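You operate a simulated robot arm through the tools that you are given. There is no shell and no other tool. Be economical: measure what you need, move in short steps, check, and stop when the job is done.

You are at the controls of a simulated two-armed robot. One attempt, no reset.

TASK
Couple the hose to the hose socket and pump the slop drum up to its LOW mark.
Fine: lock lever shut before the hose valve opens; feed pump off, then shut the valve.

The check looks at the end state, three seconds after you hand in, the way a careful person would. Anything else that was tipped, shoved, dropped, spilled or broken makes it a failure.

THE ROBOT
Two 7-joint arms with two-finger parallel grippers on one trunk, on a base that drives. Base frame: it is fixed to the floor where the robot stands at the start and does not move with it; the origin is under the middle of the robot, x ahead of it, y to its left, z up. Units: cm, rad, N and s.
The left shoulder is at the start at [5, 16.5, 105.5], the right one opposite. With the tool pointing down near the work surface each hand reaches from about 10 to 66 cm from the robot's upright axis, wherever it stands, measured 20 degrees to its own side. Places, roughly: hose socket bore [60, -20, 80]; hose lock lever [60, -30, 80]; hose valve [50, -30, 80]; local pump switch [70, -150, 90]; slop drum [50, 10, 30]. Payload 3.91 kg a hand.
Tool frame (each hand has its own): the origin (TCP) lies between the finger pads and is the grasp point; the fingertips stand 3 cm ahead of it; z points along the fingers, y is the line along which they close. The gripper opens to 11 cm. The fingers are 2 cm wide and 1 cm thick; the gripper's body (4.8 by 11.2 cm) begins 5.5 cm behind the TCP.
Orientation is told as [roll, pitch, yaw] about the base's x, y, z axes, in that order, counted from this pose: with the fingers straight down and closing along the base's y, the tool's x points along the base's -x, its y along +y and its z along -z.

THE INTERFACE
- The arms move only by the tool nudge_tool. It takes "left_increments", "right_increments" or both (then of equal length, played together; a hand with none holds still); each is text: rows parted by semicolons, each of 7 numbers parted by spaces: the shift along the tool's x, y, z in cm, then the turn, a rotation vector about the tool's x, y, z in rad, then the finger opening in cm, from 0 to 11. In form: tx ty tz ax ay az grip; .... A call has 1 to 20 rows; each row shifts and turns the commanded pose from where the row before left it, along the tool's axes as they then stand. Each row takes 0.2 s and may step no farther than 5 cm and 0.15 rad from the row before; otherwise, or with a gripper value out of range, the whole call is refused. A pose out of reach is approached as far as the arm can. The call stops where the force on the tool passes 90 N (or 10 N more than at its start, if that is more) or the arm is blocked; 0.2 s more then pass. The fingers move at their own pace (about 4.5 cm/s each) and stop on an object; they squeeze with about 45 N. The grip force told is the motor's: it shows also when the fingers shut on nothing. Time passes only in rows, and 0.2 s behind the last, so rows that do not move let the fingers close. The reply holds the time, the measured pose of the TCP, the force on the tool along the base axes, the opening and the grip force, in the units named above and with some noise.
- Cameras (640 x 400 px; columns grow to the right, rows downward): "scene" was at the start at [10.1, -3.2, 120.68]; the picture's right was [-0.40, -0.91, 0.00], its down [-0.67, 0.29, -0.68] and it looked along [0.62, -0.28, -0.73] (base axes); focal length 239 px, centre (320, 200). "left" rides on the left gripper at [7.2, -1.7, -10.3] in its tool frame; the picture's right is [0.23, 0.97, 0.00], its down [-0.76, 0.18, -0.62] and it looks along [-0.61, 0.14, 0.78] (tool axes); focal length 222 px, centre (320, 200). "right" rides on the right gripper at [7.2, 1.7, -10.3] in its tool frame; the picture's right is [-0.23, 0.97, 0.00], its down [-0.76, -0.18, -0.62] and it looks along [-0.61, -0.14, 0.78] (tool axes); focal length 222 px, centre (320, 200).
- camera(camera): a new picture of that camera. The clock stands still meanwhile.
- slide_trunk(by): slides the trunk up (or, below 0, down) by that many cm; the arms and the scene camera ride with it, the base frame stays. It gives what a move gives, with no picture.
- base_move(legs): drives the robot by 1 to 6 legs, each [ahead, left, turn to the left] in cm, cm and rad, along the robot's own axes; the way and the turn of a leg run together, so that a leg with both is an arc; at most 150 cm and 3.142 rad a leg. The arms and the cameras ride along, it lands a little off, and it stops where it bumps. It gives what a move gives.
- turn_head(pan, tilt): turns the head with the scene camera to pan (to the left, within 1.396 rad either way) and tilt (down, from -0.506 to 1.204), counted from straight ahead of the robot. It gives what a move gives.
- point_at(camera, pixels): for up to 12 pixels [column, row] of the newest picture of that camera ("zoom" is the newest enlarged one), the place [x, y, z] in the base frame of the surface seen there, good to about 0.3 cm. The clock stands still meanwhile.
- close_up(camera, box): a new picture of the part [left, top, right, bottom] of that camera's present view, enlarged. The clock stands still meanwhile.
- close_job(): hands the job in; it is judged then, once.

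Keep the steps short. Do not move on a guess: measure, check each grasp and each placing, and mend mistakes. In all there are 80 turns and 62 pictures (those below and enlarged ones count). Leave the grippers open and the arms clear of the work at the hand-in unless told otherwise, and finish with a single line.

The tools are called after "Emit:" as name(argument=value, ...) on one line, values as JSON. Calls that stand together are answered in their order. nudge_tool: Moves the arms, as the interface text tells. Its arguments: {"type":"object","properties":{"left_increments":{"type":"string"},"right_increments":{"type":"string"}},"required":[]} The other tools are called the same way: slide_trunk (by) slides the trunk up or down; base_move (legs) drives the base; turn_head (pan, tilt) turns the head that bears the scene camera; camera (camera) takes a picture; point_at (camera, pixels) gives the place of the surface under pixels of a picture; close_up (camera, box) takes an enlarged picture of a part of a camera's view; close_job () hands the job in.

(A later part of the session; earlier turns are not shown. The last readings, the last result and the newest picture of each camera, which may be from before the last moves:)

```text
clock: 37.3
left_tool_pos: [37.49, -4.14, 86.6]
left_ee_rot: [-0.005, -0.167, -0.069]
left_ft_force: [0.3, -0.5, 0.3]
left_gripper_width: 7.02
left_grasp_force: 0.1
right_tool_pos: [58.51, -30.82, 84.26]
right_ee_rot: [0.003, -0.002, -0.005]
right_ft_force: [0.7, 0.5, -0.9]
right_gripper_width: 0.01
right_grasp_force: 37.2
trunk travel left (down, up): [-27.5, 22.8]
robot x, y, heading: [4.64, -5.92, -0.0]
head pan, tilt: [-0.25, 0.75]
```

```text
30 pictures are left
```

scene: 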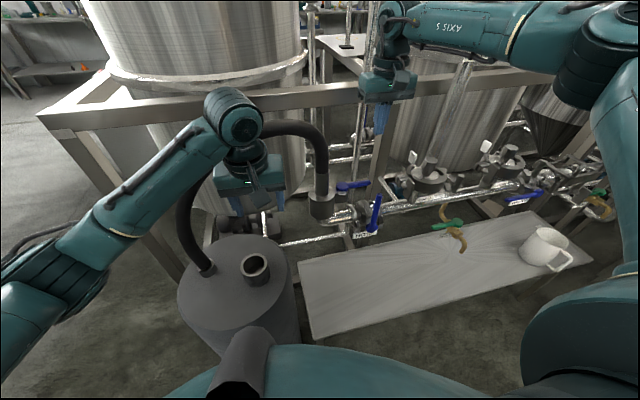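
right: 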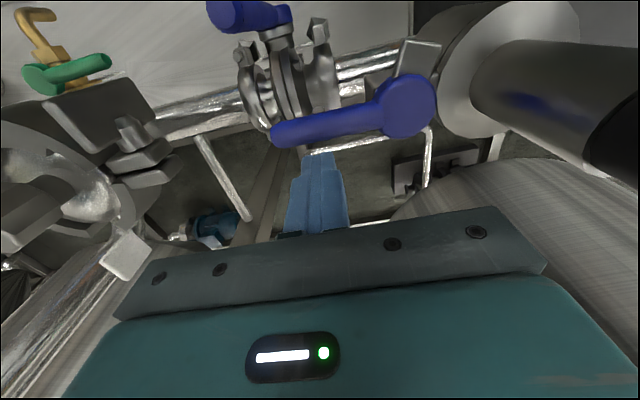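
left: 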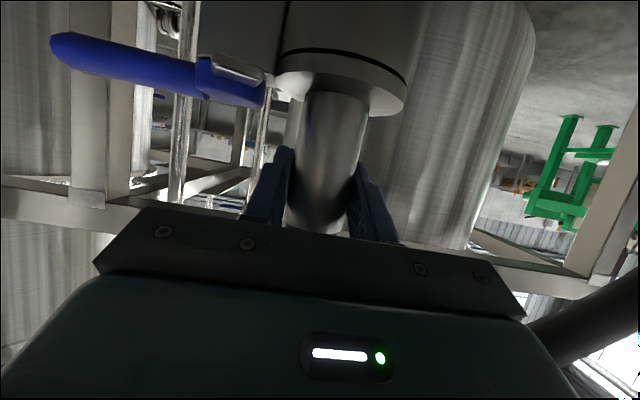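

Now push the handle along its arc towards the robot, first 30°.

Emit:
nudge_tool(right_increments="1.2 -0.1 0 0 0 0 0; 0.65 -0.1 0 0 0 0 0; 0.65 -0.1 0 0 0 0 0; 0.75 0 0 0 0 0 0; 0.75 0 0 0 0 0 0; 0 0 0 0 0 0 0")

Emit:
camera(camera="right")

```text
clock: 38.7
left_tool_pos: [37.5, -4.12, 86.45]
left_ee_rot: [-0.006, -0.166, -0.07]
left_ft_force: [0.0, -0.2, 0.3]
left_gripper_width: 6.98
left_grasp_force: 0.1
right_tool_pos: [54.62, -31.1, 84.17]
right_ee_rot: [-0.001, -0.001, -0.003]
right_ft_force: [0.0, -0.7, 0.3]
right_gripper_width: 0.0
right_grasp_force: 37.7
trunk travel left (down, up): [-27.5, 22.8]
robot x, y, heading: [4.64, -6.15, 0.001]
head pan, tilt: [-0.25, 0.75]
```

```text
29 pictures are left
```

right: 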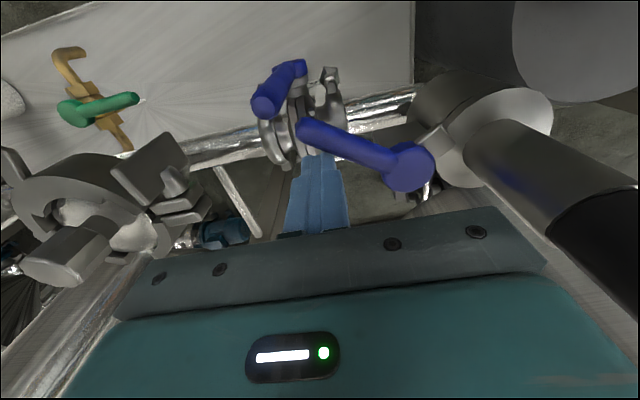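

The lever turns freely, and the tongue begins to sweep over the flange. Continue the arc.

Emit:
nudge_tool(right_increments="0.75 0.3 0 0 0 0 0; 0.75 0.3 0 0 0 0 0; 0.7 0.45 0 0 0 0 0; 0.7 0.45 0 0 0 0 0; 0.55 0.65 0 0 0 0 0; 0.55 0.65 0 0 0 0 0; 0.35 0.7 0 0 0 0 0; 0.35 0.7 0 0 0 0 0; 0 0.4 0 0 0 0 0; 0 0 0 0 0 0 0")

Emit:
camera(camera="right")

```text
clock: 40.5
left_tool_pos: [37.62, -4.31, 86.38]
left_ee_rot: [-0.002, -0.167, -0.069]
left_ft_force: [-0.2, -0.6, 0.2]
left_gripper_width: 7.01
left_grasp_force: 0.1
right_tool_pos: [51.23, -28.96, 84.23]
right_ee_rot: [-0.04, -0.027, -0.023]
right_ft_force: [9.7, -23.7, -1.8]
right_gripper_width: 0.0
right_grasp_force: 37.6
trunk travel left (down, up): [-27.5, 22.8]
robot x, y, heading: [4.74, -6.04, -0.008]
head pan, tilt: [-0.25, 0.75]
stopped in row 9 (right hand): the force on the tool passed its limit (the readings are from after the stop); the commanded pose is now the measured one
```

```text
28 pictures are left
```

right: 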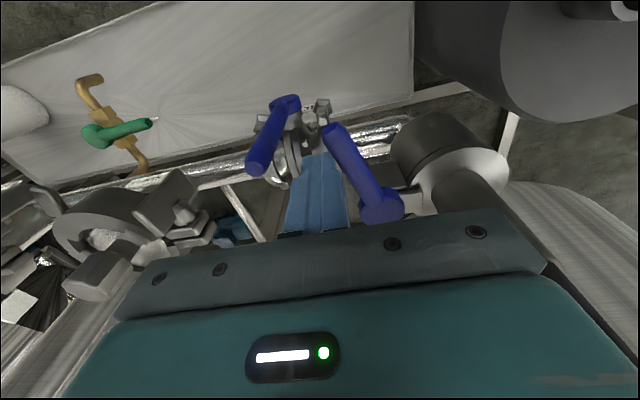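

Emit:
close_up(camera="right", box=[300, 80, 540, 230])

Emit:
point_at(camera="right", pixels=[[333, 130], [360, 170], [380, 205], [408, 200], [425, 195], [265, 165], [450, 190], [428, 140]])

```text
2.67 times, centred on (420, 155) of right
```

zoom: 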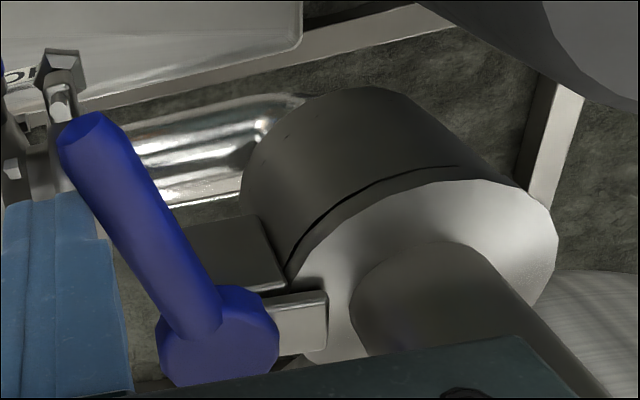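

```text
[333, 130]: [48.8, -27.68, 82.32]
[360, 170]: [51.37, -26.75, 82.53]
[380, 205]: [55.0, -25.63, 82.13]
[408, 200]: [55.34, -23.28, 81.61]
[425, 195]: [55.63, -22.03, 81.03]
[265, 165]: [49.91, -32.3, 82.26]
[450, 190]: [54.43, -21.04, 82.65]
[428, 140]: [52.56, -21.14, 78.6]
```

The tongue is over the flange. Handle is ~70–75° round; push a little more tangentially to see whether this is the stop.

Emit:
nudge_tool(right_increments="0.1 0.3 0 0 0 0 0; 0.1 0.3 0 0 0 0 0; 0.1 0.3 0 0 0 0 0; 0 0 0 0 0 0 0")

Emit:
point_at(camera="right", pixels=[[340, 140], [370, 185]])

Emit:
close_up(camera="right", box=[300, 80, 540, 230])

```text
clock: 41.5
left_tool_pos: [37.48, -4.61, 86.61]
left_ee_rot: [0.001, -0.169, -0.07]
left_ft_force: [0.0, -0.2, -0.7]
left_gripper_width: 7.02
left_grasp_force: 0.0
right_tool_pos: [51.22, -28.75, 84.14]
right_ee_rot: [-0.052, -0.034, -0.025]
right_ft_force: [16.7, -63.3, 17.3]
right_gripper_width: 0.01
right_grasp_force: 37.5
trunk travel left (down, up): [-27.5, 22.8]
robot x, y, heading: [4.44, -5.84, -0.01]
head pan, tilt: [-0.25, 0.75]
```

```text
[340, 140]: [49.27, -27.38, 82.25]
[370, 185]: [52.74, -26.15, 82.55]
```

```text
2.67 times, centred on (420, 155) of right
```

zoom: 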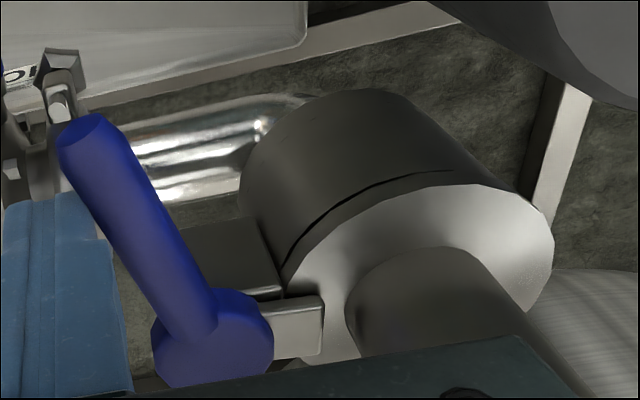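

No further motion at 63 N: lock lever is at its stop, tongue over the flange. Next the valve: handle stands up (across the pipe, shut); the lock handle blocks the +y side, so it opens to -y. Raise the right hand, reposition on its +y side.

Emit:
nudge_tool(right_increments="0 -0.7 0 0 0 0 0; 0 -0.4 -3 0 0 0 0; 0 0 -4 0 0 0 0; 0.75 0 0 0 0 0 0; 0.75 -0.6 0 0 0 0 0; 0 0 0 0 0 0 0; 0 0 0 0 0 0 0")

Emit:
camera(camera="right")

Emit:
camera(camera="scene")

```text
clock: 43.1
left_tool_pos: [37.53, -4.31, 86.49]
left_ee_rot: [-0.005, -0.169, -0.07]
left_ft_force: [0.3, -0.5, -1.1]
left_gripper_width: 7.0
left_grasp_force: 0.0
right_tool_pos: [49.13, -29.13, 91.28]
right_ee_rot: [-0.031, -0.029, -0.017]
right_ft_force: [-0.3, 0.0, 0.0]
right_gripper_width: 0.0
right_grasp_force: 37.5
trunk travel left (down, up): [-27.5, 22.8]
robot x, y, heading: [4.99, -5.94, -0.004]
head pan, tilt: [-0.25, 0.75]
```

```text
25 pictures are left
```

right: 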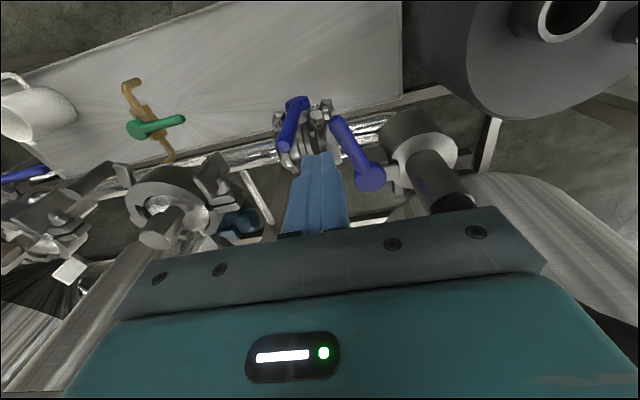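

```text
24 pictures are left
```

scene: 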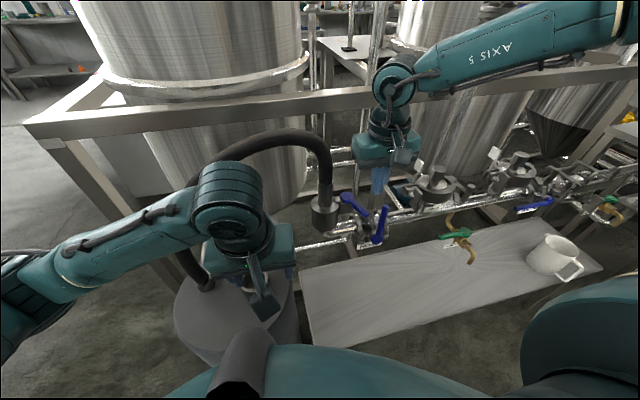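

Emit:
point_at(camera="right", pixels=[[288, 146], [293, 125], [300, 102], [338, 124], [205, 165], [215, 180], [245, 180], [160, 180], [170, 225], [275, 125], [182, 118], [130, 130]])

```text
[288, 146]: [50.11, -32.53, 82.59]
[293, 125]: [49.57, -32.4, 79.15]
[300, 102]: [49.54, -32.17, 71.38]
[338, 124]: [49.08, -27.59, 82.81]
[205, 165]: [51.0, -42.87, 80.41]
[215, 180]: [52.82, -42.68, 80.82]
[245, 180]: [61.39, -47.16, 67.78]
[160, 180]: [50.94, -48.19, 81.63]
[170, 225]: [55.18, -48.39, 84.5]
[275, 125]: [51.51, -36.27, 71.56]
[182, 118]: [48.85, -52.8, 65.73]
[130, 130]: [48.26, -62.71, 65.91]
```

Valve handle axis y ≈ -32.9, pivot z ≈ 71.5. Place the fingertips on its +y side.

Emit:
nudge_tool(right_increments="-0.2 -0.9 0 -0.03 0 0 0; 0 -0.7 0 0 0.03 0 0; 0 0 3.2 0 0 0 0; 0 0 3.2 0 0 0 0; 0 0 3.2 0 0 0 0; 0 0 0 0 0 0 0")

Emit:
camera(camera="right")

```text
clock: 44.5
left_tool_pos: [37.52, -4.25, 86.49]
left_ee_rot: [-0.007, -0.167, -0.068]
left_ft_force: [-0.3, 0.1, 0.4]
left_gripper_width: 7.01
left_grasp_force: 0.1
right_tool_pos: [49.16, -30.61, 81.64]
right_ee_rot: [-0.002, 0.002, -0.018]
right_ft_force: [0.3, -0.1, -0.2]
right_gripper_width: 0.0
right_grasp_force: 37.4
trunk travel left (down, up): [-27.5, 22.8]
robot x, y, heading: [5.03, -6.36, -0.003]
head pan, tilt: [-0.25, 0.75]
```

```text
23 pictures are left
```

right: 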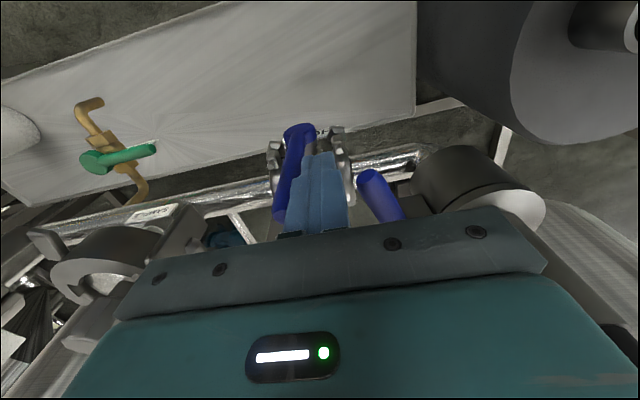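

Push the handle -y, first third of the arc with slight tilt.

Emit:
nudge_tool(right_increments="0 -1 0.2 0 0 0 0; 0 -1 0.3 0.03 0 0 0; 0 -1 0.35 0.035 0 0 0; 0 -1 0.35 0.035 0 0 0; 0 0 0 0 0 0 0")

Emit:
camera(camera="right")

```text
clock: 45.7
left_tool_pos: [37.45, -4.23, 86.61]
left_ee_rot: [-0.005, -0.167, -0.07]
left_ft_force: [0.3, -0.5, 0.1]
left_gripper_width: 7.0
left_grasp_force: 0.1
right_tool_pos: [49.12, -34.64, 80.42]
right_ee_rot: [-0.103, 0.001, -0.017]
right_ft_force: [1.3, 2.2, -0.1]
right_gripper_width: 0.0
right_grasp_force: 37.7
trunk travel left (down, up): [-27.5, 22.8]
robot x, y, heading: [4.77, -5.98, -0.006]
head pan, tilt: [-0.25, 0.75]
```

```text
22 pictures are left
```

right: 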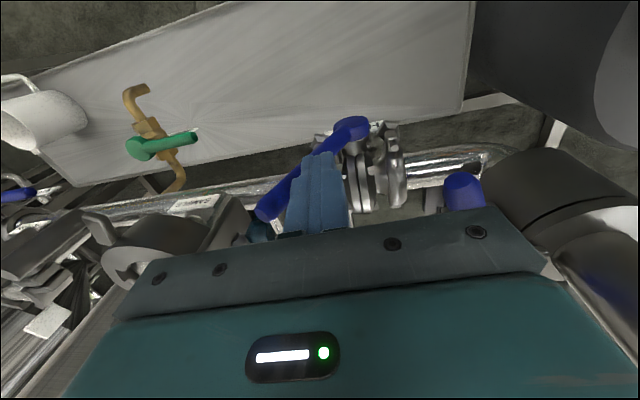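

Emit:
nudge_tool(right_increments="0 -0.55 0.62 0.035 0 0 0; 0 -0.52 0.66 0.035 0 0 0; 0 -0.5 0.66 0.04 0 0 0; 0 -0.45 0.66 0.04 0 0 0; 0 0 0.65 0.03 0 0 0; 0 0 0.65 0.03 0 0 0; 0 0 0.65 0.03 0 0 0; 0 0 0.65 0.03 0 0 0; 0 0 0.65 0.03 0 0 0; 0 0 0 0 0 0 0")

Emit:
camera(camera="right")

```text
clock: 47.9
left_tool_pos: [37.5, -4.25, 86.47]
left_ee_rot: [-0.004, -0.168, -0.069]
left_ft_force: [0.5, -0.9, -0.3]
left_gripper_width: 7.04
left_grasp_force: 0.0
right_tool_pos: [48.98, -37.92, 75.32]
right_ee_rot: [-0.401, 0.0, -0.015]
right_ft_force: [0.3, 2.1, 1.8]
right_gripper_width: 0.0
right_grasp_force: 37.3
trunk travel left (down, up): [-27.5, 22.8]
robot x, y, heading: [4.77, -6.28, -0.004]
head pan, tilt: [-0.25, 0.75]
```

```text
21 pictures are left
```

right: 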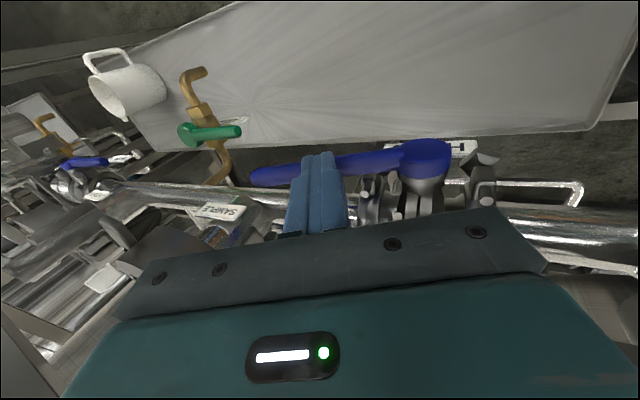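

Nearly along the pipe; press on gently to the stop and measure the handle.

Emit:
nudge_tool(right_increments="0 0.1 0.4 0 0 0 0; 0 0.1 0.4 0 0 0 0; 0 0.1 0.3 0 0 0 0; 0 0 0 0 0 0 0")

Emit:
camera(camera="right")

Emit:
point_at(camera="right", pixels=[[260, 176], [280, 173], [365, 160], [425, 155], [240, 210], [200, 130]])

```text
clock: 48.9
left_tool_pos: [37.52, -4.3, 86.52]
left_ee_rot: [-0.004, -0.167, -0.073]
left_ft_force: [0.9, 0.6, -0.8]
left_gripper_width: 6.98
left_grasp_force: 0.0
right_tool_pos: [48.61, -38.61, 74.7]
right_ee_rot: [-0.399, 0.002, -0.017]
right_ft_force: [-0.9, -0.1, 0.2]
right_gripper_width: 0.0
right_grasp_force: 37.4
right hand out of reach, approached as far as the arm can: row 1, 3
trunk travel left (down, up): [-27.5, 22.8]
robot x, y, heading: [4.71, -6.28, -0.005]
head pan, tilt: [-0.25, 0.75]
```

```text
20 pictures are left
```

right: 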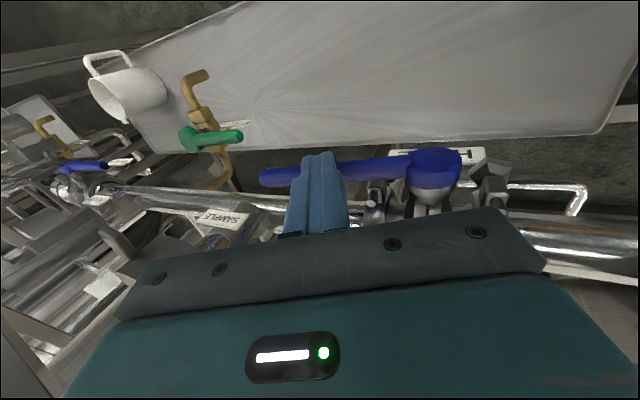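

```text
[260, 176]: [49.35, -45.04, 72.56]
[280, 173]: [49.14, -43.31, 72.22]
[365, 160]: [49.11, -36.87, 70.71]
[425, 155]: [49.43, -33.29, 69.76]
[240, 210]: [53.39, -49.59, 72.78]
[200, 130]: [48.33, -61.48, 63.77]
```

The handle still slopes ~13° (tip z 72.5, hub 69.8); the arm is at a reach limit. I lower the trunk by 0.8 twice to press it further.

Emit:
slide_trunk(by=-0.8)

Emit:
slide_trunk(by=-0.8)

Emit:
camera(camera="right")

Emit:
point_at(camera="right", pixels=[[265, 177], [280, 175], [365, 165], [425, 160], [215, 215]])

```text
clock: 49.5
left_tool_pos: [37.4, -4.12, 85.58]
left_ee_rot: [-0.006, -0.169, -0.071]
left_ft_force: [-0.3, 0.7, 0.2]
left_gripper_width: 7.0
left_grasp_force: 0.1
right_tool_pos: [48.69, -38.49, 73.82]
right_ee_rot: [-0.398, 0.002, -0.018]
right_ft_force: [-1.7, -0.9, 0.4]
right_gripper_width: 0.03
right_grasp_force: 37.7
trunk travel left (down, up): [-26.7, 23.6]
robot x, y, heading: [4.49, -6.24, -0.004]
head pan, tilt: [-0.25, 0.75]
```

```text
clock: 50.1
left_tool_pos: [37.35, -4.19, 85.15]
left_ee_rot: [-0.006, -0.173, -0.068]
left_ft_force: [0.2, -0.2, 0.1]
left_gripper_width: 7.0
left_grasp_force: 0.1
right_tool_pos: [48.62, -38.43, 73.77]
right_ee_rot: [-0.405, -0.005, -0.017]
right_ft_force: [-9.6, -4.3, 39.4]
right_gripper_width: 0.01
right_grasp_force: 37.2
trunk travel left (down, up): [-25.9, 24.4]
robot x, y, heading: [4.72, -6.21, 0.001]
head pan, tilt: [-0.25, 0.75]
```

```text
19 pictures are left
```

right: 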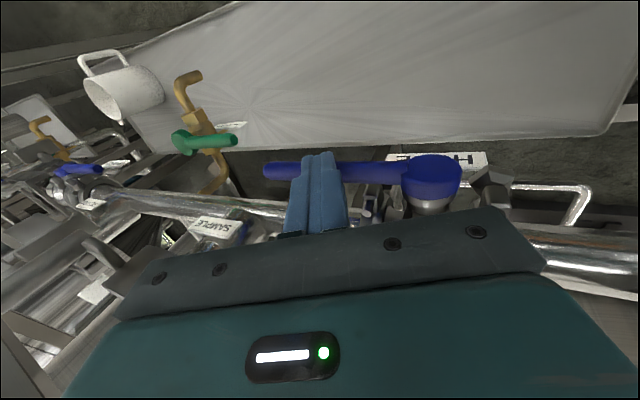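

```text
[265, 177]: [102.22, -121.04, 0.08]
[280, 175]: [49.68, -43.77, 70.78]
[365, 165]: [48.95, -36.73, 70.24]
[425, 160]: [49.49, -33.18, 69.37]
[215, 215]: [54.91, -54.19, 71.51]
```

Handle is at its stop (39 N), horizontal along the pipe: open. Raise the trunk and lift the right hand straight up, then back the base away.

Emit:
slide_trunk(by=1.6)

Emit:
nudge_tool(right_increments="0.5 -1.17 -2.76 0 0 0 0; 0.5 -1.17 -2.76 0 0 0 0; 0 -1.17 -2.76 0 0 0 0; 0 -1.17 -2.76 0 0 0 0; 2 0 0 -0.13 0 0 0; 3 0 0 -0.13 0 0 0; 3 0 0 -0.14 0 0 0; 3 0 0 0 0 0 0; 0 0 0 0 0 0 0")

Emit:
base_move(legs=[[-20, 0, 0]])

Emit:
camera(camera="scene")

```text
clock: 50.7
left_tool_pos: [37.55, -4.27, 86.47]
left_ee_rot: [-0.006, -0.167, -0.071]
left_ft_force: [0.4, -0.4, -0.6]
left_gripper_width: 6.97
left_grasp_force: 0.1
right_tool_pos: [48.7, -38.37, 74.68]
right_ee_rot: [-0.399, 0.003, -0.015]
right_ft_force: [0.0, 0.4, -0.7]
right_gripper_width: 0.0
right_grasp_force: 38.1
trunk travel left (down, up): [-27.5, 22.8]
robot x, y, heading: [4.67, -6.17, -0.005]
head pan, tilt: [-0.25, 0.75]
```

```text
clock: 52.7
left_tool_pos: [37.59, -4.3, 86.47]
left_ee_rot: [-0.006, -0.167, -0.069]
left_ft_force: [0.5, -0.2, -0.1]
left_gripper_width: 7.03
left_grasp_force: 0.1
right_tool_pos: [36.8, -38.31, 86.63]
right_ee_rot: [0.001, 0.001, -0.017]
right_ft_force: [0.0, 0.3, 0.2]
right_gripper_width: 0.01
right_grasp_force: 37.6
trunk travel left (down, up): [-27.5, 22.8]
robot x, y, heading: [4.09, -5.97, -0.007]
head pan, tilt: [-0.25, 0.75]
```

```text
clock: 54.3
left_tool_pos: [17.51, -4.21, 86.56]
left_ee_rot: [-0.006, -0.167, -0.072]
left_ft_force: [0.6, -0.1, -0.4]
left_gripper_width: 7.02
left_grasp_force: 0.1
right_tool_pos: [16.81, -38.26, 86.67]
right_ee_rot: [0.0, 0.001, -0.018]
right_ft_force: [0.0, 0.4, -0.8]
right_gripper_width: 0.02
right_grasp_force: 37.9
trunk travel left (down, up): [-27.5, 22.8]
robot x, y, heading: [-15.26, -6.01, -0.001]
head pan, tilt: [-0.25, 0.75]
```

```text
18 pictures are left
```

scene: 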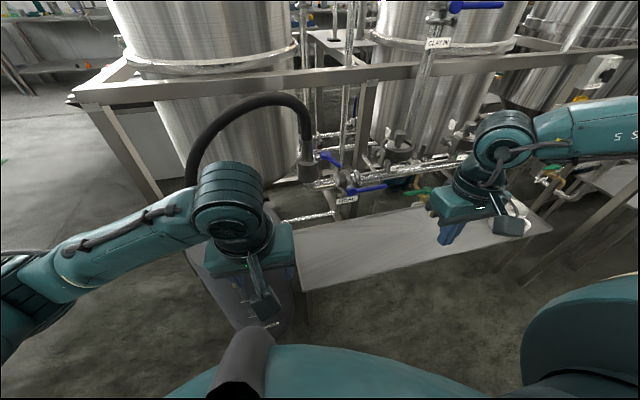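

Hose valve is open along the pipe. Look right before driving to the pump switch.

Emit:
turn_head(pan=-1.2, tilt=0.3)

Emit:
camera(camera="scene")

```text
clock: 55.5
left_tool_pos: [17.65, -4.27, 86.46]
left_ee_rot: [-0.004, -0.168, -0.069]
left_ft_force: [0.0, 0.1, 0.0]
left_gripper_width: 7.04
left_grasp_force: 0.0
right_tool_pos: [16.95, -38.2, 86.81]
right_ee_rot: [-0.002, 0.001, -0.017]
right_ft_force: [0.8, 0.1, 0.5]
right_gripper_width: 0.0
right_grasp_force: 37.1
trunk travel left (down, up): [-27.5, 22.8]
robot x, y, heading: [-15.36, -6.16, -0.0]
head pan, tilt: [-1.201, 0.3]
```

```text
17 pictures are left
```

scene: 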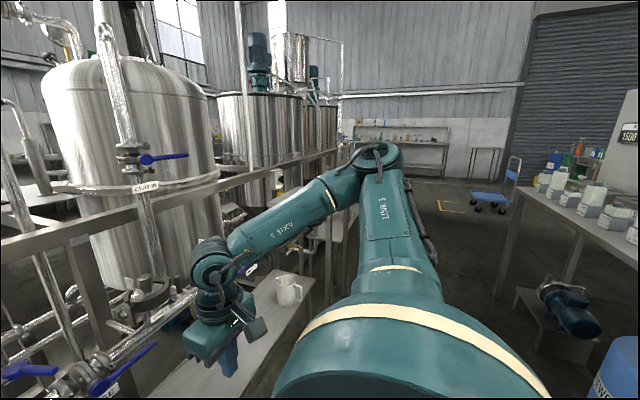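

Emit:
point_at(camera="scene", pixels=[[525, 200], [575, 232], [520, 295], [545, 345], [325, 230], [340, 210], [300, 210], [290, 285], [320, 200], [600, 380], [450, 207], [350, 215]])

Emit:
close_up(camera="scene", box=[220, 140, 380, 270])

```text
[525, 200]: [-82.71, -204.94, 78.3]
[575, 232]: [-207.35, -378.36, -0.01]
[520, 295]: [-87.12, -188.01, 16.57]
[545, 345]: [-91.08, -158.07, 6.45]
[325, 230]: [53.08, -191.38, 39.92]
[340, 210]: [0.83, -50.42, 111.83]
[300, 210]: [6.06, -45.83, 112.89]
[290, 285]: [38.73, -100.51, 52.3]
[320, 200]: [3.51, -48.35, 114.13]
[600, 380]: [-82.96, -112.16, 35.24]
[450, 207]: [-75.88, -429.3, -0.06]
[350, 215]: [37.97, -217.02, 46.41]
```

```text
3.08 times, centred on (300, 205) of scene
```

zoom: 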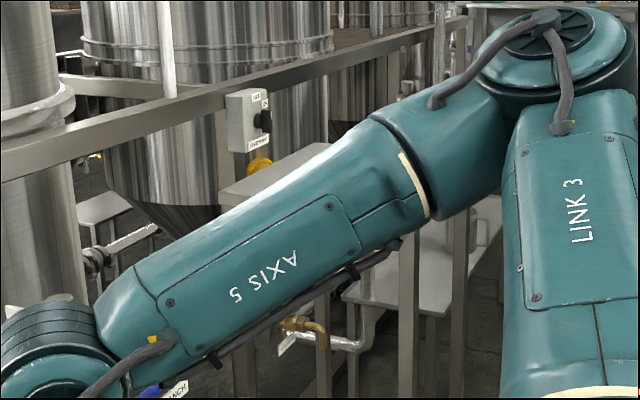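

The switch box (black knob, labels) is on the beam at zoom (262,120). Measure it.

Emit:
point_at(camera="zoom", pixels=[[262, 120], [240, 110], [245, 140], [260, 98], [258, 143], [262, 165], [300, 170], [235, 190], [330, 160], [200, 100], [232, 95], [267, 123]])

Emit:
close_up(camera="scene", box=[265, 155, 305, 185])

```text
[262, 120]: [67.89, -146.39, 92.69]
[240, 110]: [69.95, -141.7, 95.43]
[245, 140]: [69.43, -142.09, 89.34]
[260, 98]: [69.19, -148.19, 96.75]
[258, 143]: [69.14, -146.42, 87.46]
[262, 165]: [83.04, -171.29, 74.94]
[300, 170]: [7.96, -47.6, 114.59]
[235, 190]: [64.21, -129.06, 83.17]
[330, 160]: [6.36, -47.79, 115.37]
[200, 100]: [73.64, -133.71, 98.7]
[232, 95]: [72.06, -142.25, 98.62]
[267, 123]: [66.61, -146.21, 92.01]
```

```text
13.33 times, centred on (285, 170) of scene
```

zoom: 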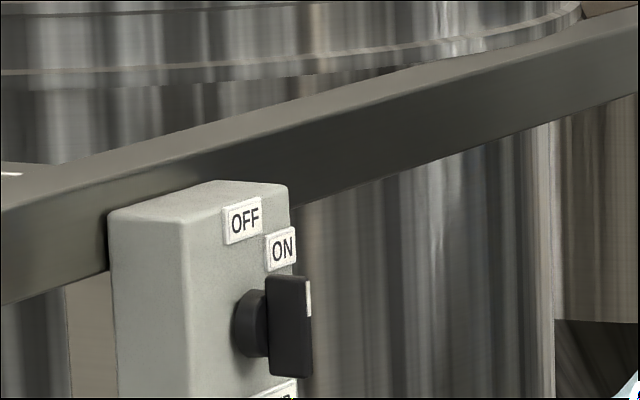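

Knob ≈ [67, -147.5, 92] facing -x. Drive 105 cm right along the free corridor, then look at the switch.

Emit:
base_move(legs=[[0, -105, 0]])

Emit:
turn_head(pan=-0.55, tilt=0.35)

Emit:
camera(camera="scene")

```text
clock: 60.9
left_tool_pos: [16.7, -107.41, 86.58]
left_ee_rot: [-0.005, -0.167, -0.076]
left_ft_force: [-0.3, 0.3, -0.9]
left_gripper_width: 7.02
left_grasp_force: 0.1
right_tool_pos: [15.94, -141.48, 86.83]
right_ee_rot: [0.001, 0.0, -0.021]
right_ft_force: [-0.9, 0.4, -0.8]
right_gripper_width: 0.0
right_grasp_force: 37.9
trunk travel left (down, up): [-27.5, 22.8]
robot x, y, heading: [-16.12, -109.32, -0.009]
head pan, tilt: [-1.201, 0.3]
```

```text
clock: 61.9
left_tool_pos: [16.8, -107.47, 86.49]
left_ee_rot: [-0.004, -0.169, -0.076]
left_ft_force: [-0.7, 0.7, -0.4]
left_gripper_width: 6.98
left_grasp_force: 0.1
right_tool_pos: [15.82, -141.41, 86.79]
right_ee_rot: [-0.002, 0.001, -0.021]
right_ft_force: [-0.7, 0.0, 0.1]
right_gripper_width: 0.0
right_grasp_force: 37.8
trunk travel left (down, up): [-27.5, 22.8]
robot x, y, heading: [-16.14, -109.18, -0.009]
head pan, tilt: [-0.55, 0.351]
```

```text
14 pictures are left
```

scene: 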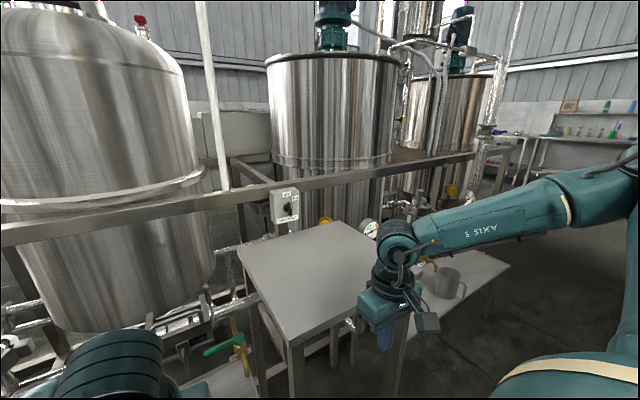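

Emit:
close_up(camera="scene", box=[255, 180, 319, 230])

Emit:
point_at(camera="scene", pixels=[[288, 208], [284, 206], [280, 195], [293, 195], [275, 220], [240, 253], [285, 340], [345, 222], [440, 280], [300, 200], [370, 228]])

```text
8.00 times, centred on (287, 205) of scene
```

zoom: 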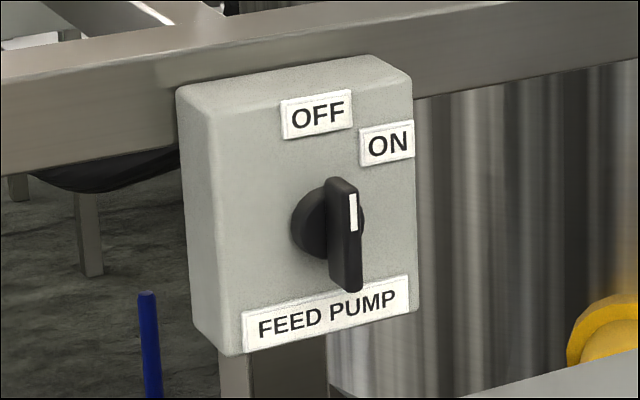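

```text
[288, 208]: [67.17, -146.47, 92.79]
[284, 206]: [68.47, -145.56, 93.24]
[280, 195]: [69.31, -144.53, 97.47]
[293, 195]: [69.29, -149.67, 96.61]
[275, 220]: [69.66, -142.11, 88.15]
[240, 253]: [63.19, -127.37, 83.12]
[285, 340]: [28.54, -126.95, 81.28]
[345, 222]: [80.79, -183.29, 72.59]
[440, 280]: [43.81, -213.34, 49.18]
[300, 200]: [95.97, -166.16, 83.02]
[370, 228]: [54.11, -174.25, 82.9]
```

Emit:
point_at(camera="zoom", pixels=[[345, 190], [350, 235], [352, 285], [335, 200], [337, 270], [358, 285], [310, 230], [225, 220], [395, 220], [320, 115], [387, 145]])

```text
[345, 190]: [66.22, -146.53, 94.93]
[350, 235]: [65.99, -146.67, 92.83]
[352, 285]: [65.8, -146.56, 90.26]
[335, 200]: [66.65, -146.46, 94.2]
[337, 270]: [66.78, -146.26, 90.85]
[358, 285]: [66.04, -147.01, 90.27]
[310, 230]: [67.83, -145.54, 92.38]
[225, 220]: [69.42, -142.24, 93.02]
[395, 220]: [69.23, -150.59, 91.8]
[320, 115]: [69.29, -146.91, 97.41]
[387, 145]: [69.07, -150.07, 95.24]
```

Knob points straight up at OFF; ON is ~50° clockwise. Table top is z 83 in front. First raise the right hand, and raise and yaw the left hand 90° so its camera can watch the drum.

Emit:
nudge_tool(right_increments="0 0 -4 0 0 0 0; 0 0 -4 0 0 0 0; 0 0 -4 0 0 0 0; 0 0 0 0 0 0 0; 0 0 0 0 0 0 0; 0 0 0 0 0 0 0; 0 0 0 0 0 0 0; 0 0 0 0 0 0 0; 0 0 0 0 0 0 0; 0 0 0 0 0 0 0; 0 0 0 0 0 0 0; 0 0 0 0 0 0 0; 0 0 0 0 0 0 0; 0 0 0 0 0 0 0; 0 0 0 0 0 0 0; 0 0 0 0 0 0 0", left_increments="0 0 -4 0 0.085 0 7; 0 0 -4 0 0.082 0 7; 0 0 -4 0 0 0 7; 0 0 0 0 0 -0.14 7; 0 0 0 0 0 -0.14 7; 0 0 0 0 0 -0.14 7; 0 0 0 0 0 -0.14 7; 0 0 0 0 0 -0.14 7; 0 0 0 0 0 -0.14 7; 0 0 0 0 0 -0.14 7; 0 0 0 0 0 -0.14 7; 0 0 0 0 0 -0.14 7; 0 0 0 0 0 -0.14 7; 0 0 0 0 0 -0.1 7; 0 0 0 0 0 0 7; 0 0 0 0 0 0 7")

Emit:
base_move(legs=[[0, -16, 0], [10, 0, 0]])

```text
clock: 65.3
left_tool_pos: [15.75, -107.26, 98.44]
left_ee_rot: [-0.001, 0.004, 1.425]
left_ft_force: [0.0, 0.0, -0.2]
left_gripper_width: 7.03
left_grasp_force: 0.2
right_tool_pos: [15.88, -141.24, 98.77]
right_ee_rot: [-0.001, 0.002, -0.02]
right_ft_force: [-0.2, 0.0, 0.4]
right_gripper_width: 0.0
right_grasp_force: 37.3
trunk travel left (down, up): [-27.5, 22.8]
robot x, y, heading: [-16.1, -109.22, -0.006]
head pan, tilt: [-0.55, 0.351]
```

```text
clock: 67.4
left_tool_pos: [25.62, -123.4, 98.41]
left_ee_rot: [-0.001, 0.006, 1.422]
left_ft_force: [0.4, 0.7, -0.3]
left_gripper_width: 7.02
left_grasp_force: 0.1
right_tool_pos: [25.63, -157.51, 98.8]
right_ee_rot: [0.001, 0.002, -0.026]
right_ft_force: [0.6, -0.3, -1.0]
right_gripper_width: 0.01
right_grasp_force: 37.6
trunk travel left (down, up): [-27.5, 22.8]
robot x, y, heading: [-6.23, -124.95, -0.012]
head pan, tilt: [-0.55, 0.351]
```

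Now pitch the right hand forward while moving it towards the switch side, and reach the left hand out towards the drum.

Emit:
nudge_tool(right_increments="-4 1 0 0 0 0 0; -4 1 0 0 0 0 0; -4 1 0 0 0 0 0; 0 1 0 0 -0.1375 0 0; 0 1 0 0 -0.1375 0 0; 0 1 0 0 -0.1375 0 0; 0 1 0 0 -0.1375 0 0; 0 1 0 0 -0.1375 0 0; 0 1 0 0 -0.1375 0 0; 0 1 0 0 -0.1375 0 0; 0 1 0 0 -0.1375 0 0; 0 0 0 0 0 0 0; 0 0 0 0 0 0 0", left_increments="-4 0.5 0 0 0 0 7; -4 0.5 0 0 0 0 7; -4 0.5 0 0 0 0 7; -4 0.5 0 0 0 0 7; -4 0.5 0 0 0 0 7; -4 0.5 0 0 0 0 7; -4 0.5 0 0 0 0 7; -4 0.5 0 0 0 0 7; -4 0.5 0 0 0 0 7; -4 0.5 0 0 0 0 7; -4 0.5 0 0 0 0 7; -4 0.5 0 0 0 0 7; 0 0 0 0 0 0 7")

Emit:
camera(camera="left")

```text
clock: 70.2
left_tool_pos: [26.69, -74.96, 98.19]
left_ee_rot: [-0.001, 0.004, 1.42]
left_ft_force: [0.0, -0.3, -0.7]
left_gripper_width: 7.02
left_grasp_force: 0.0
right_tool_pos: [37.86, -146.81, 98.84]
right_ee_rot: [0.003, -1.099, -0.026]
right_ft_force: [0.1, -0.6, -0.3]
right_gripper_width: 0.01
right_grasp_force: 37.8
trunk travel left (down, up): [-27.5, 22.8]
robot x, y, heading: [-6.81, -125.24, -0.015]
head pan, tilt: [-0.55, 0.351]
```

```text
12 pictures are left
```

left: 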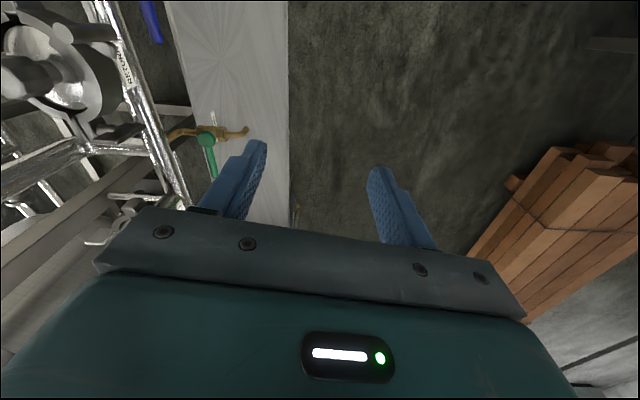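

The camera must be pitched towards the drum: rotate the left hand 0.75 rad. Meanwhile advance the right hand to just before the knob ([60,-144.3,96]).

Emit:
nudge_tool(left_increments="0 0 0 0 -0.125 0 7; 0 0 0 0 -0.125 0 7; 0 0 0 0 -0.125 0 7; 0 0 0 0 -0.125 0 7; 0 0 0 0 -0.125 0 7; 0 0 0 0 -0.125 0 7; 0 0 0 0 0 0 7", right_increments="-1.5 0.6 3.4 0 0 0.02 0; -1.5 0.6 3.4 0 0 0 0; -1.5 0.6 3.4 0 0 0 0; -1.5 0.5 3.4 0 0 0 0; -0.5 0.3 3 0 0 0 0; 0 0.3 2.6 0 0 0 0; 0 0 0 0 0 0 0")

Emit:
camera(camera="left")

```text
clock: 71.8
left_tool_pos: [26.76, -75.08, 98.27]
left_ee_rot: [-0.003, -0.746, 1.423]
left_ft_force: [-1.2, -0.4, -0.5]
left_gripper_width: 6.98
left_grasp_force: 0.1
right_tool_pos: [58.01, -144.35, 96.12]
right_ee_rot: [0.041, -1.099, -0.069]
right_ft_force: [0.4, -0.3, -0.4]
right_gripper_width: 0.02
right_grasp_force: 37.5
trunk travel left (down, up): [-27.5, 22.8]
robot x, y, heading: [-6.46, -125.14, -0.012]
head pan, tilt: [-0.55, 0.351]
```

```text
11 pictures are left
```

left: 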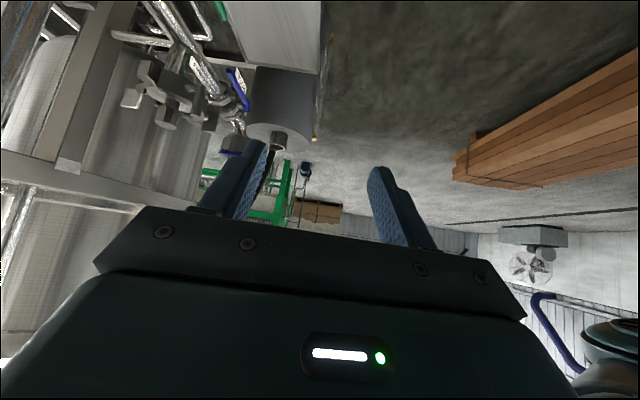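

The drum is at (285,100), its sight tube on the right edge. Shift the left hand 18 cm towards -x and 8 cm nearer for a more frontal view.

Emit:
nudge_tool(left_increments="0 4.5 0 0 0 0 7; 0 4.5 0 0 0 0 7; 0 4.5 0 0 0 0 7; 0 4.5 0 0 0 0 7; -2.9 0 2.7 0 0 0 7; -2.9 0 2.7 0 0 0 7; 0 0 0 0 0 0 7; 0 0 0 0 0 0 7")

Emit:
close_up(camera="left", box=[180, 40, 340, 140])

```text
clock: 73.6
left_tool_pos: [11.58, -62.38, 98.94]
left_ee_rot: [-0.002, -0.744, 1.42]
left_ft_force: [0.1, 0.2, -0.6]
left_gripper_width: 6.98
left_grasp_force: 0.0
left hand out of reach, approached as far as the arm can: row 3, 4
right_tool_pos: [58.04, -144.35, 95.97]
right_ee_rot: [0.039, -1.097, -0.07]
right_ft_force: [0.2, 0.2, -0.1]
right_gripper_width: 0.02
right_grasp_force: 37.6
trunk travel left (down, up): [-27.5, 22.8]
robot x, y, heading: [-6.27, -124.79, -0.015]
head pan, tilt: [-0.55, 0.351]
```

```text
4.00 times, centred on (260, 90) of left
```

zoom: 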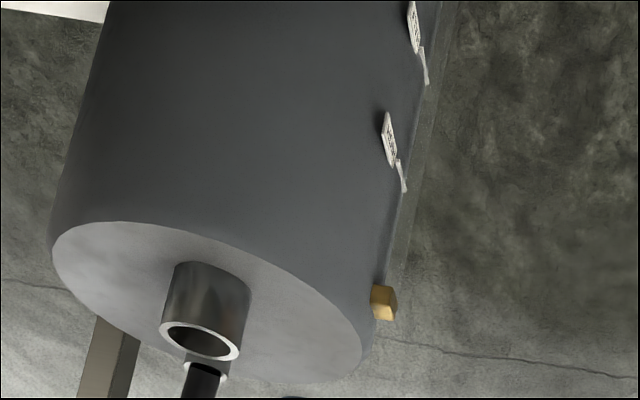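

Good view (upside down). Look at the lower part of the tube.

Emit:
close_up(camera="left", box=[240, 0, 336, 60])

```text
6.67 times, centred on (288, 30) of left
```

zoom: 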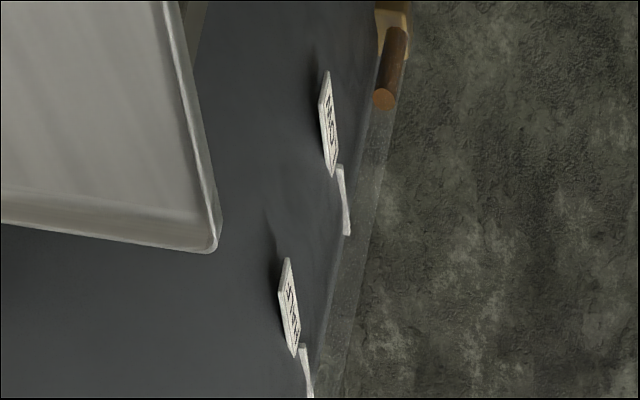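

The brown liquid column and the LOW mark are both visible. Measure heights of the column top and ticks.

Emit:
point_at(camera="zoom", pixels=[[385, 98], [380, 90], [390, 85], [341, 180], [344, 205], [347, 228], [303, 355], [308, 385], [330, 130], [395, 50]])

```text
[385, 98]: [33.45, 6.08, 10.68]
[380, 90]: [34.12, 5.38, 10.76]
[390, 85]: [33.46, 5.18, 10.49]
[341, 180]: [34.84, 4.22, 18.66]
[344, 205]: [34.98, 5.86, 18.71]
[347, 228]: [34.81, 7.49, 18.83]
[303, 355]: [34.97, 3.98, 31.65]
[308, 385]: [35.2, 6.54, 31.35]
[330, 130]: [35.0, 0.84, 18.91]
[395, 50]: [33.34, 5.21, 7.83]
```

Level is z 10.7, LOW is z 18.75. Advance the right fingertips beside the knob's upper half (+y side).

Emit:
nudge_tool(right_increments="-0.95 0 1.87 0 0 0 0; -0.95 0 1.87 0 0 0 0; -0.95 0 1.87 0 0 0 0; 0 0 0 0 0 0 0")

Emit:
close_up(camera="scene", box=[255, 170, 335, 230])

```text
clock: 74.6
left_tool_pos: [11.57, -62.43, 98.97]
left_ee_rot: [-0.002, -0.746, 1.423]
left_ft_force: [0.2, -0.2, 0.2]
left_gripper_width: 6.99
left_grasp_force: 0.0
right_tool_pos: [62.22, -146.37, 96.94]
right_ee_rot: [0.04, -1.098, -0.07]
right_ft_force: [0.1, -0.2, 0.1]
right_gripper_width: 0.0
right_grasp_force: 38.0
right hand out of reach, approached as far as the arm can: row 2, 3
trunk travel left (down, up): [-27.5, 22.8]
robot x, y, heading: [-6.88, -125.18, -0.013]
head pan, tilt: [-0.55, 0.351]
```

```text
6.67 times, centred on (295, 200) of scene
```

zoom: 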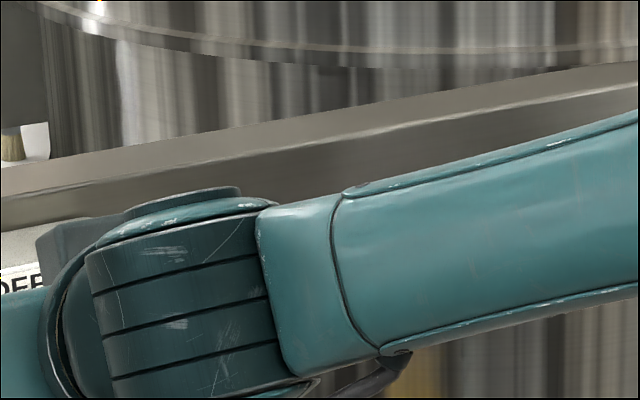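

Reach limit, and the tip drifted in front of the knob. Pull it back and to +y, drive the base 6 cm ahead, then measure.

Emit:
nudge_tool(right_increments="0.5 0 -2.5 0 0 0 0; 0.5 1 -2.5 0 0 0 0; 0 1.2 -1 0 0 0 0; 0 0 0 0 0 0 0")

Emit:
base_move(legs=[[6, 0, 0.013]])

```text
clock: 75.6
left_tool_pos: [11.54, -62.43, 98.9]
left_ee_rot: [-0.004, -0.745, 1.423]
left_ft_force: [0.0, 0.5, -0.2]
left_gripper_width: 7.03
left_grasp_force: 0.0
right_tool_pos: [56.58, -144.03, 98.56]
right_ee_rot: [0.04, -1.097, -0.07]
right_ft_force: [0.0, -0.2, 0.0]
right_gripper_width: 0.0
right_grasp_force: 38.0
trunk travel left (down, up): [-27.5, 22.8]
robot x, y, heading: [-6.38, -125.13, -0.016]
head pan, tilt: [-0.55, 0.351]
```

```text
clock: 76.6
left_tool_pos: [15.28, -61.1, 99.0]
left_ee_rot: [-0.003, -0.746, 1.442]
left_ft_force: [1.3, -0.1, 0.1]
left_gripper_width: 7.0
left_grasp_force: 0.0
right_tool_pos: [61.95, -141.98, 98.68]
right_ee_rot: [0.039, -1.098, -0.05]
right_ft_force: [-0.4, 0.0, 0.5]
right_gripper_width: 0.01
right_grasp_force: 37.7
trunk travel left (down, up): [-27.5, 22.8]
robot x, y, heading: [-1.18, -124.02, 0.004]
head pan, tilt: [-0.55, 0.351]
```

Tip is at ≈[64.6,-142,97.3]. Bring it to [67,-145,94.7], then check the reading before pushing.

Emit:
nudge_tool(right_increments="1.16 -1.45 0.59 0 0 0 0; 1.16 -1.45 0.59 0 0 0 0; -0.55 0 1.07 0 0 0 0; -0.55 0 1.07 0 0 0 0; 0 0 0 0 0 0 0; 0 0 0 0 0 0 0")

Emit:
camera(camera="right")

```text
clock: 78.0
left_tool_pos: [15.4, -61.1, 98.95]
left_ee_rot: [-0.004, -0.745, 1.442]
left_ft_force: [0.2, -0.7, 0.6]
left_gripper_width: 6.99
left_grasp_force: 0.2
right_tool_pos: [64.36, -144.9, 95.85]
right_ee_rot: [0.04, -1.1, -0.05]
right_ft_force: [-0.3, 0.1, 1.3]
right_gripper_width: 0.01
right_grasp_force: 37.9
trunk travel left (down, up): [-27.5, 22.8]
robot x, y, heading: [-1.45, -123.96, 0.012]
head pan, tilt: [-0.55, 0.351]
```

```text
7 pictures are left
```

right: 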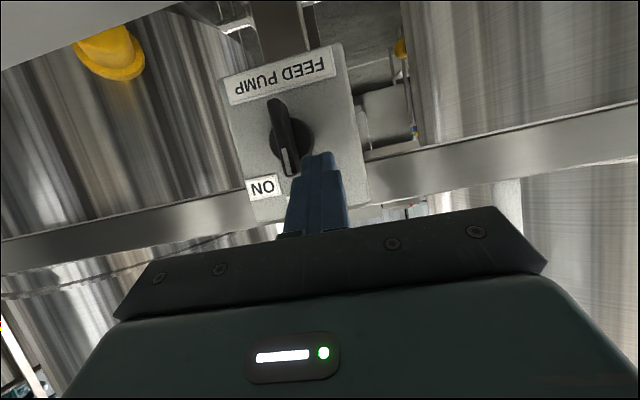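

Fingertip is right beside the knob. Push -y to turn it to ON.

Emit:
nudge_tool(right_increments="0 -0.4 0 0 0 0 0; 0 -0.4 0 0 0 0 0; 0 -0.4 0 0 0 0 0; 0 -0.4 0 0 0 0 0; 0 -0.4 0 0 0 0 0; 0 -0.3 0 0 0 0 0")

Emit:
camera(camera="right")

```text
clock: 79.4
left_tool_pos: [15.44, -61.05, 99.06]
left_ee_rot: [-0.003, -0.745, 1.442]
left_ft_force: [1.0, 0.1, -0.1]
left_gripper_width: 7.0
left_grasp_force: 0.1
right_tool_pos: [64.16, -147.1, 95.95]
right_ee_rot: [0.038, -1.098, -0.051]
right_ft_force: [0.3, 2.9, 0.9]
right_gripper_width: 0.0
right_grasp_force: 37.8
trunk travel left (down, up): [-27.5, 22.8]
robot x, y, heading: [-0.77, -124.12, -0.0]
head pan, tilt: [-0.55, 0.351]
```

```text
6 pictures are left
```

right: 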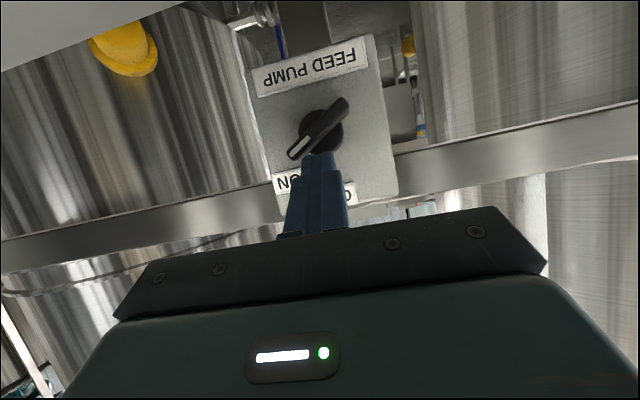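

Knob points at ON. Move the fingertip round to the knob's other side, ready for OFF, then check the level.

Emit:
nudge_tool(right_increments="0 0 -2.4 0 0 0 0; 0.85 -1.5 0.43 0 0 0 0; 0.85 -1.5 0.43 0 0 0 0; 0 0 1.2 0 0 0 0; 0 0 1.2 0 0 0 0")

Emit:
close_up(camera="left", box=[220, 0, 332, 70])

```text
clock: 80.6
left_tool_pos: [15.39, -61.06, 99.02]
left_ee_rot: [-0.002, -0.745, 1.441]
left_ft_force: [0.0, -0.7, -0.3]
left_gripper_width: 6.98
left_grasp_force: 0.1
right_tool_pos: [64.11, -150.19, 94.03]
right_ee_rot: [0.041, -1.1, -0.051]
right_ft_force: [-0.7, -2.4, 1.0]
right_gripper_width: 0.0
right_grasp_force: 37.4
trunk travel left (down, up): [-27.5, 22.8]
robot x, y, heading: [-1.19, -124.24, 0.001]
head pan, tilt: [-0.55, 0.351]
```

```text
5.71 times, centred on (276, 35) of left
```

zoom: 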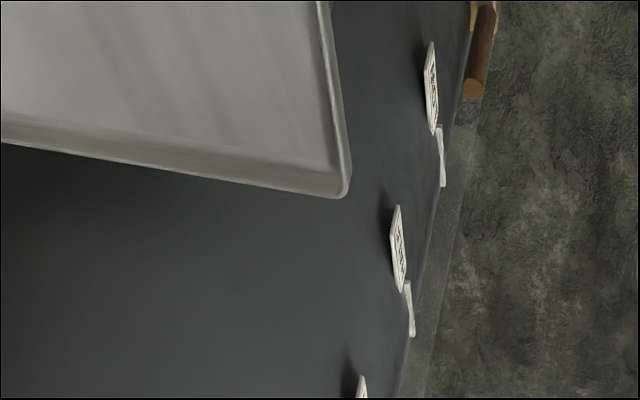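

Emit:
point_at(camera="zoom", pixels=[[473, 92], [472, 86], [478, 84], [480, 70], [440, 150], [442, 180]])

Emit:
nudge_tool(right_increments="0 0 0 0 0 0 0; 0 0 0 0 0 0 0; 0 0 0 0 0 0 0; 0 0 0 0 0 0 0; 0 0 0 0 0 0 0; 0 0 0 0 0 0 0; 0 0 0 0 0 0 0; 0 0 0 0 0 0 0; 0 0 0 0 0 0 0; 0 0 0 0 0 0 0")

Emit:
close_up(camera="left", box=[220, 0, 332, 70])

```text
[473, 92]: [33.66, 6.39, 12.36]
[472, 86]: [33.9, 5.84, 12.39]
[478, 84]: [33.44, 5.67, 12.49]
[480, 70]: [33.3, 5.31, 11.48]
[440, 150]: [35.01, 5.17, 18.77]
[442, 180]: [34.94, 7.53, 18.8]
```

```text
clock: 82.8
left_tool_pos: [15.5, -61.12, 99.1]
left_ee_rot: [-0.001, -0.745, 1.442]
left_ft_force: [-0.1, -0.4, -0.1]
left_gripper_width: 6.99
left_grasp_force: 0.0
right_tool_pos: [64.26, -150.02, 93.95]
right_ee_rot: [0.041, -1.1, -0.053]
right_ft_force: [0.3, -7.3, 2.9]
right_gripper_width: 0.0
right_grasp_force: 37.5
trunk travel left (down, up): [-27.5, 22.8]
robot x, y, heading: [-1.14, -124.12, 0.007]
head pan, tilt: [-0.55, 0.351]
```

```text
5.71 times, centred on (276, 35) of left
```

zoom: 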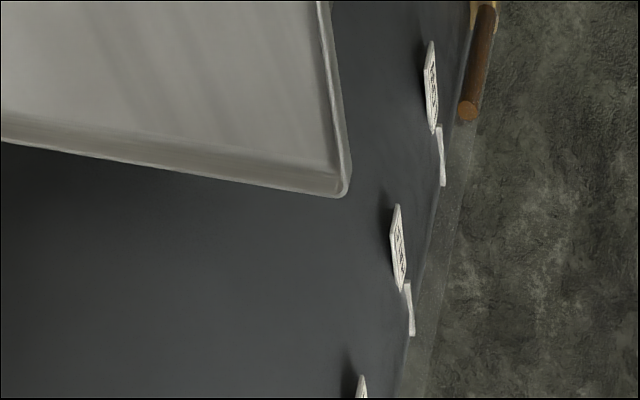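

Emit:
point_at(camera="zoom", pixels=[[468, 115], [467, 108], [473, 106], [475, 95]])

```text
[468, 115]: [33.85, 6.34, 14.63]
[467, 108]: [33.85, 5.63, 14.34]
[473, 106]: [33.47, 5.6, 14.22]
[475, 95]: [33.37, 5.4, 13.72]
```

Rate ≈ 0.95 cm/s; LOW (18.75) is ~4.5 s away. Wait 3.0 s, then measure again.

Emit:
nudge_tool(right_increments="0 -0.1 0 0 0 0 0; 0 0 0 0 0 0 0; 0 0 0 0 0 0 0; 0 0 0 0 0 0 0; 0 0 0 0 0 0 0; 0 0 0 0 0 0 0; 0 0 0 0 0 0 0; 0 0 0 0 0 0 0; 0 0 0 0 0 0 0; 0 0 0 0 0 0 0; 0 0 0 0 0 0 0; 0 0 0 0 0 0 0; 0 0 0 0 0 0 0")

Emit:
close_up(camera="left", box=[270, 0, 326, 35])

```text
clock: 85.6
left_tool_pos: [15.37, -61.23, 99.18]
left_ee_rot: [-0.001, -0.746, 1.439]
left_ft_force: [-0.3, -1.0, 0.0]
left_gripper_width: 7.0
left_grasp_force: 0.1
right_tool_pos: [64.16, -150.04, 93.96]
right_ee_rot: [0.04, -1.098, -0.05]
right_ft_force: [-0.8, -0.3, 0.8]
right_gripper_width: 0.01
right_grasp_force: 38.2
trunk travel left (down, up): [-27.5, 22.8]
robot x, y, heading: [-1.35, -124.39, 0.006]
head pan, tilt: [-0.55, 0.351]
```

```text
11.43 times, centred on (298, 18) of left
```

zoom: 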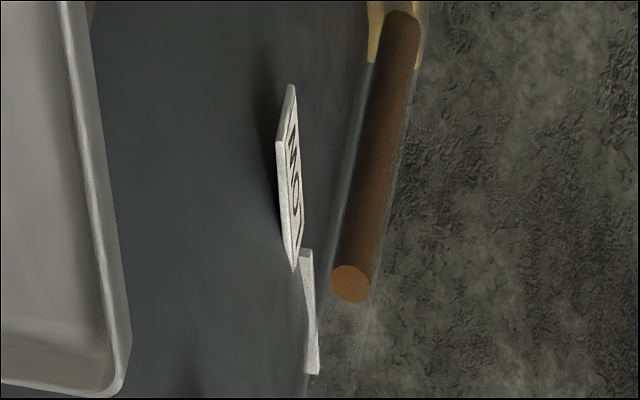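

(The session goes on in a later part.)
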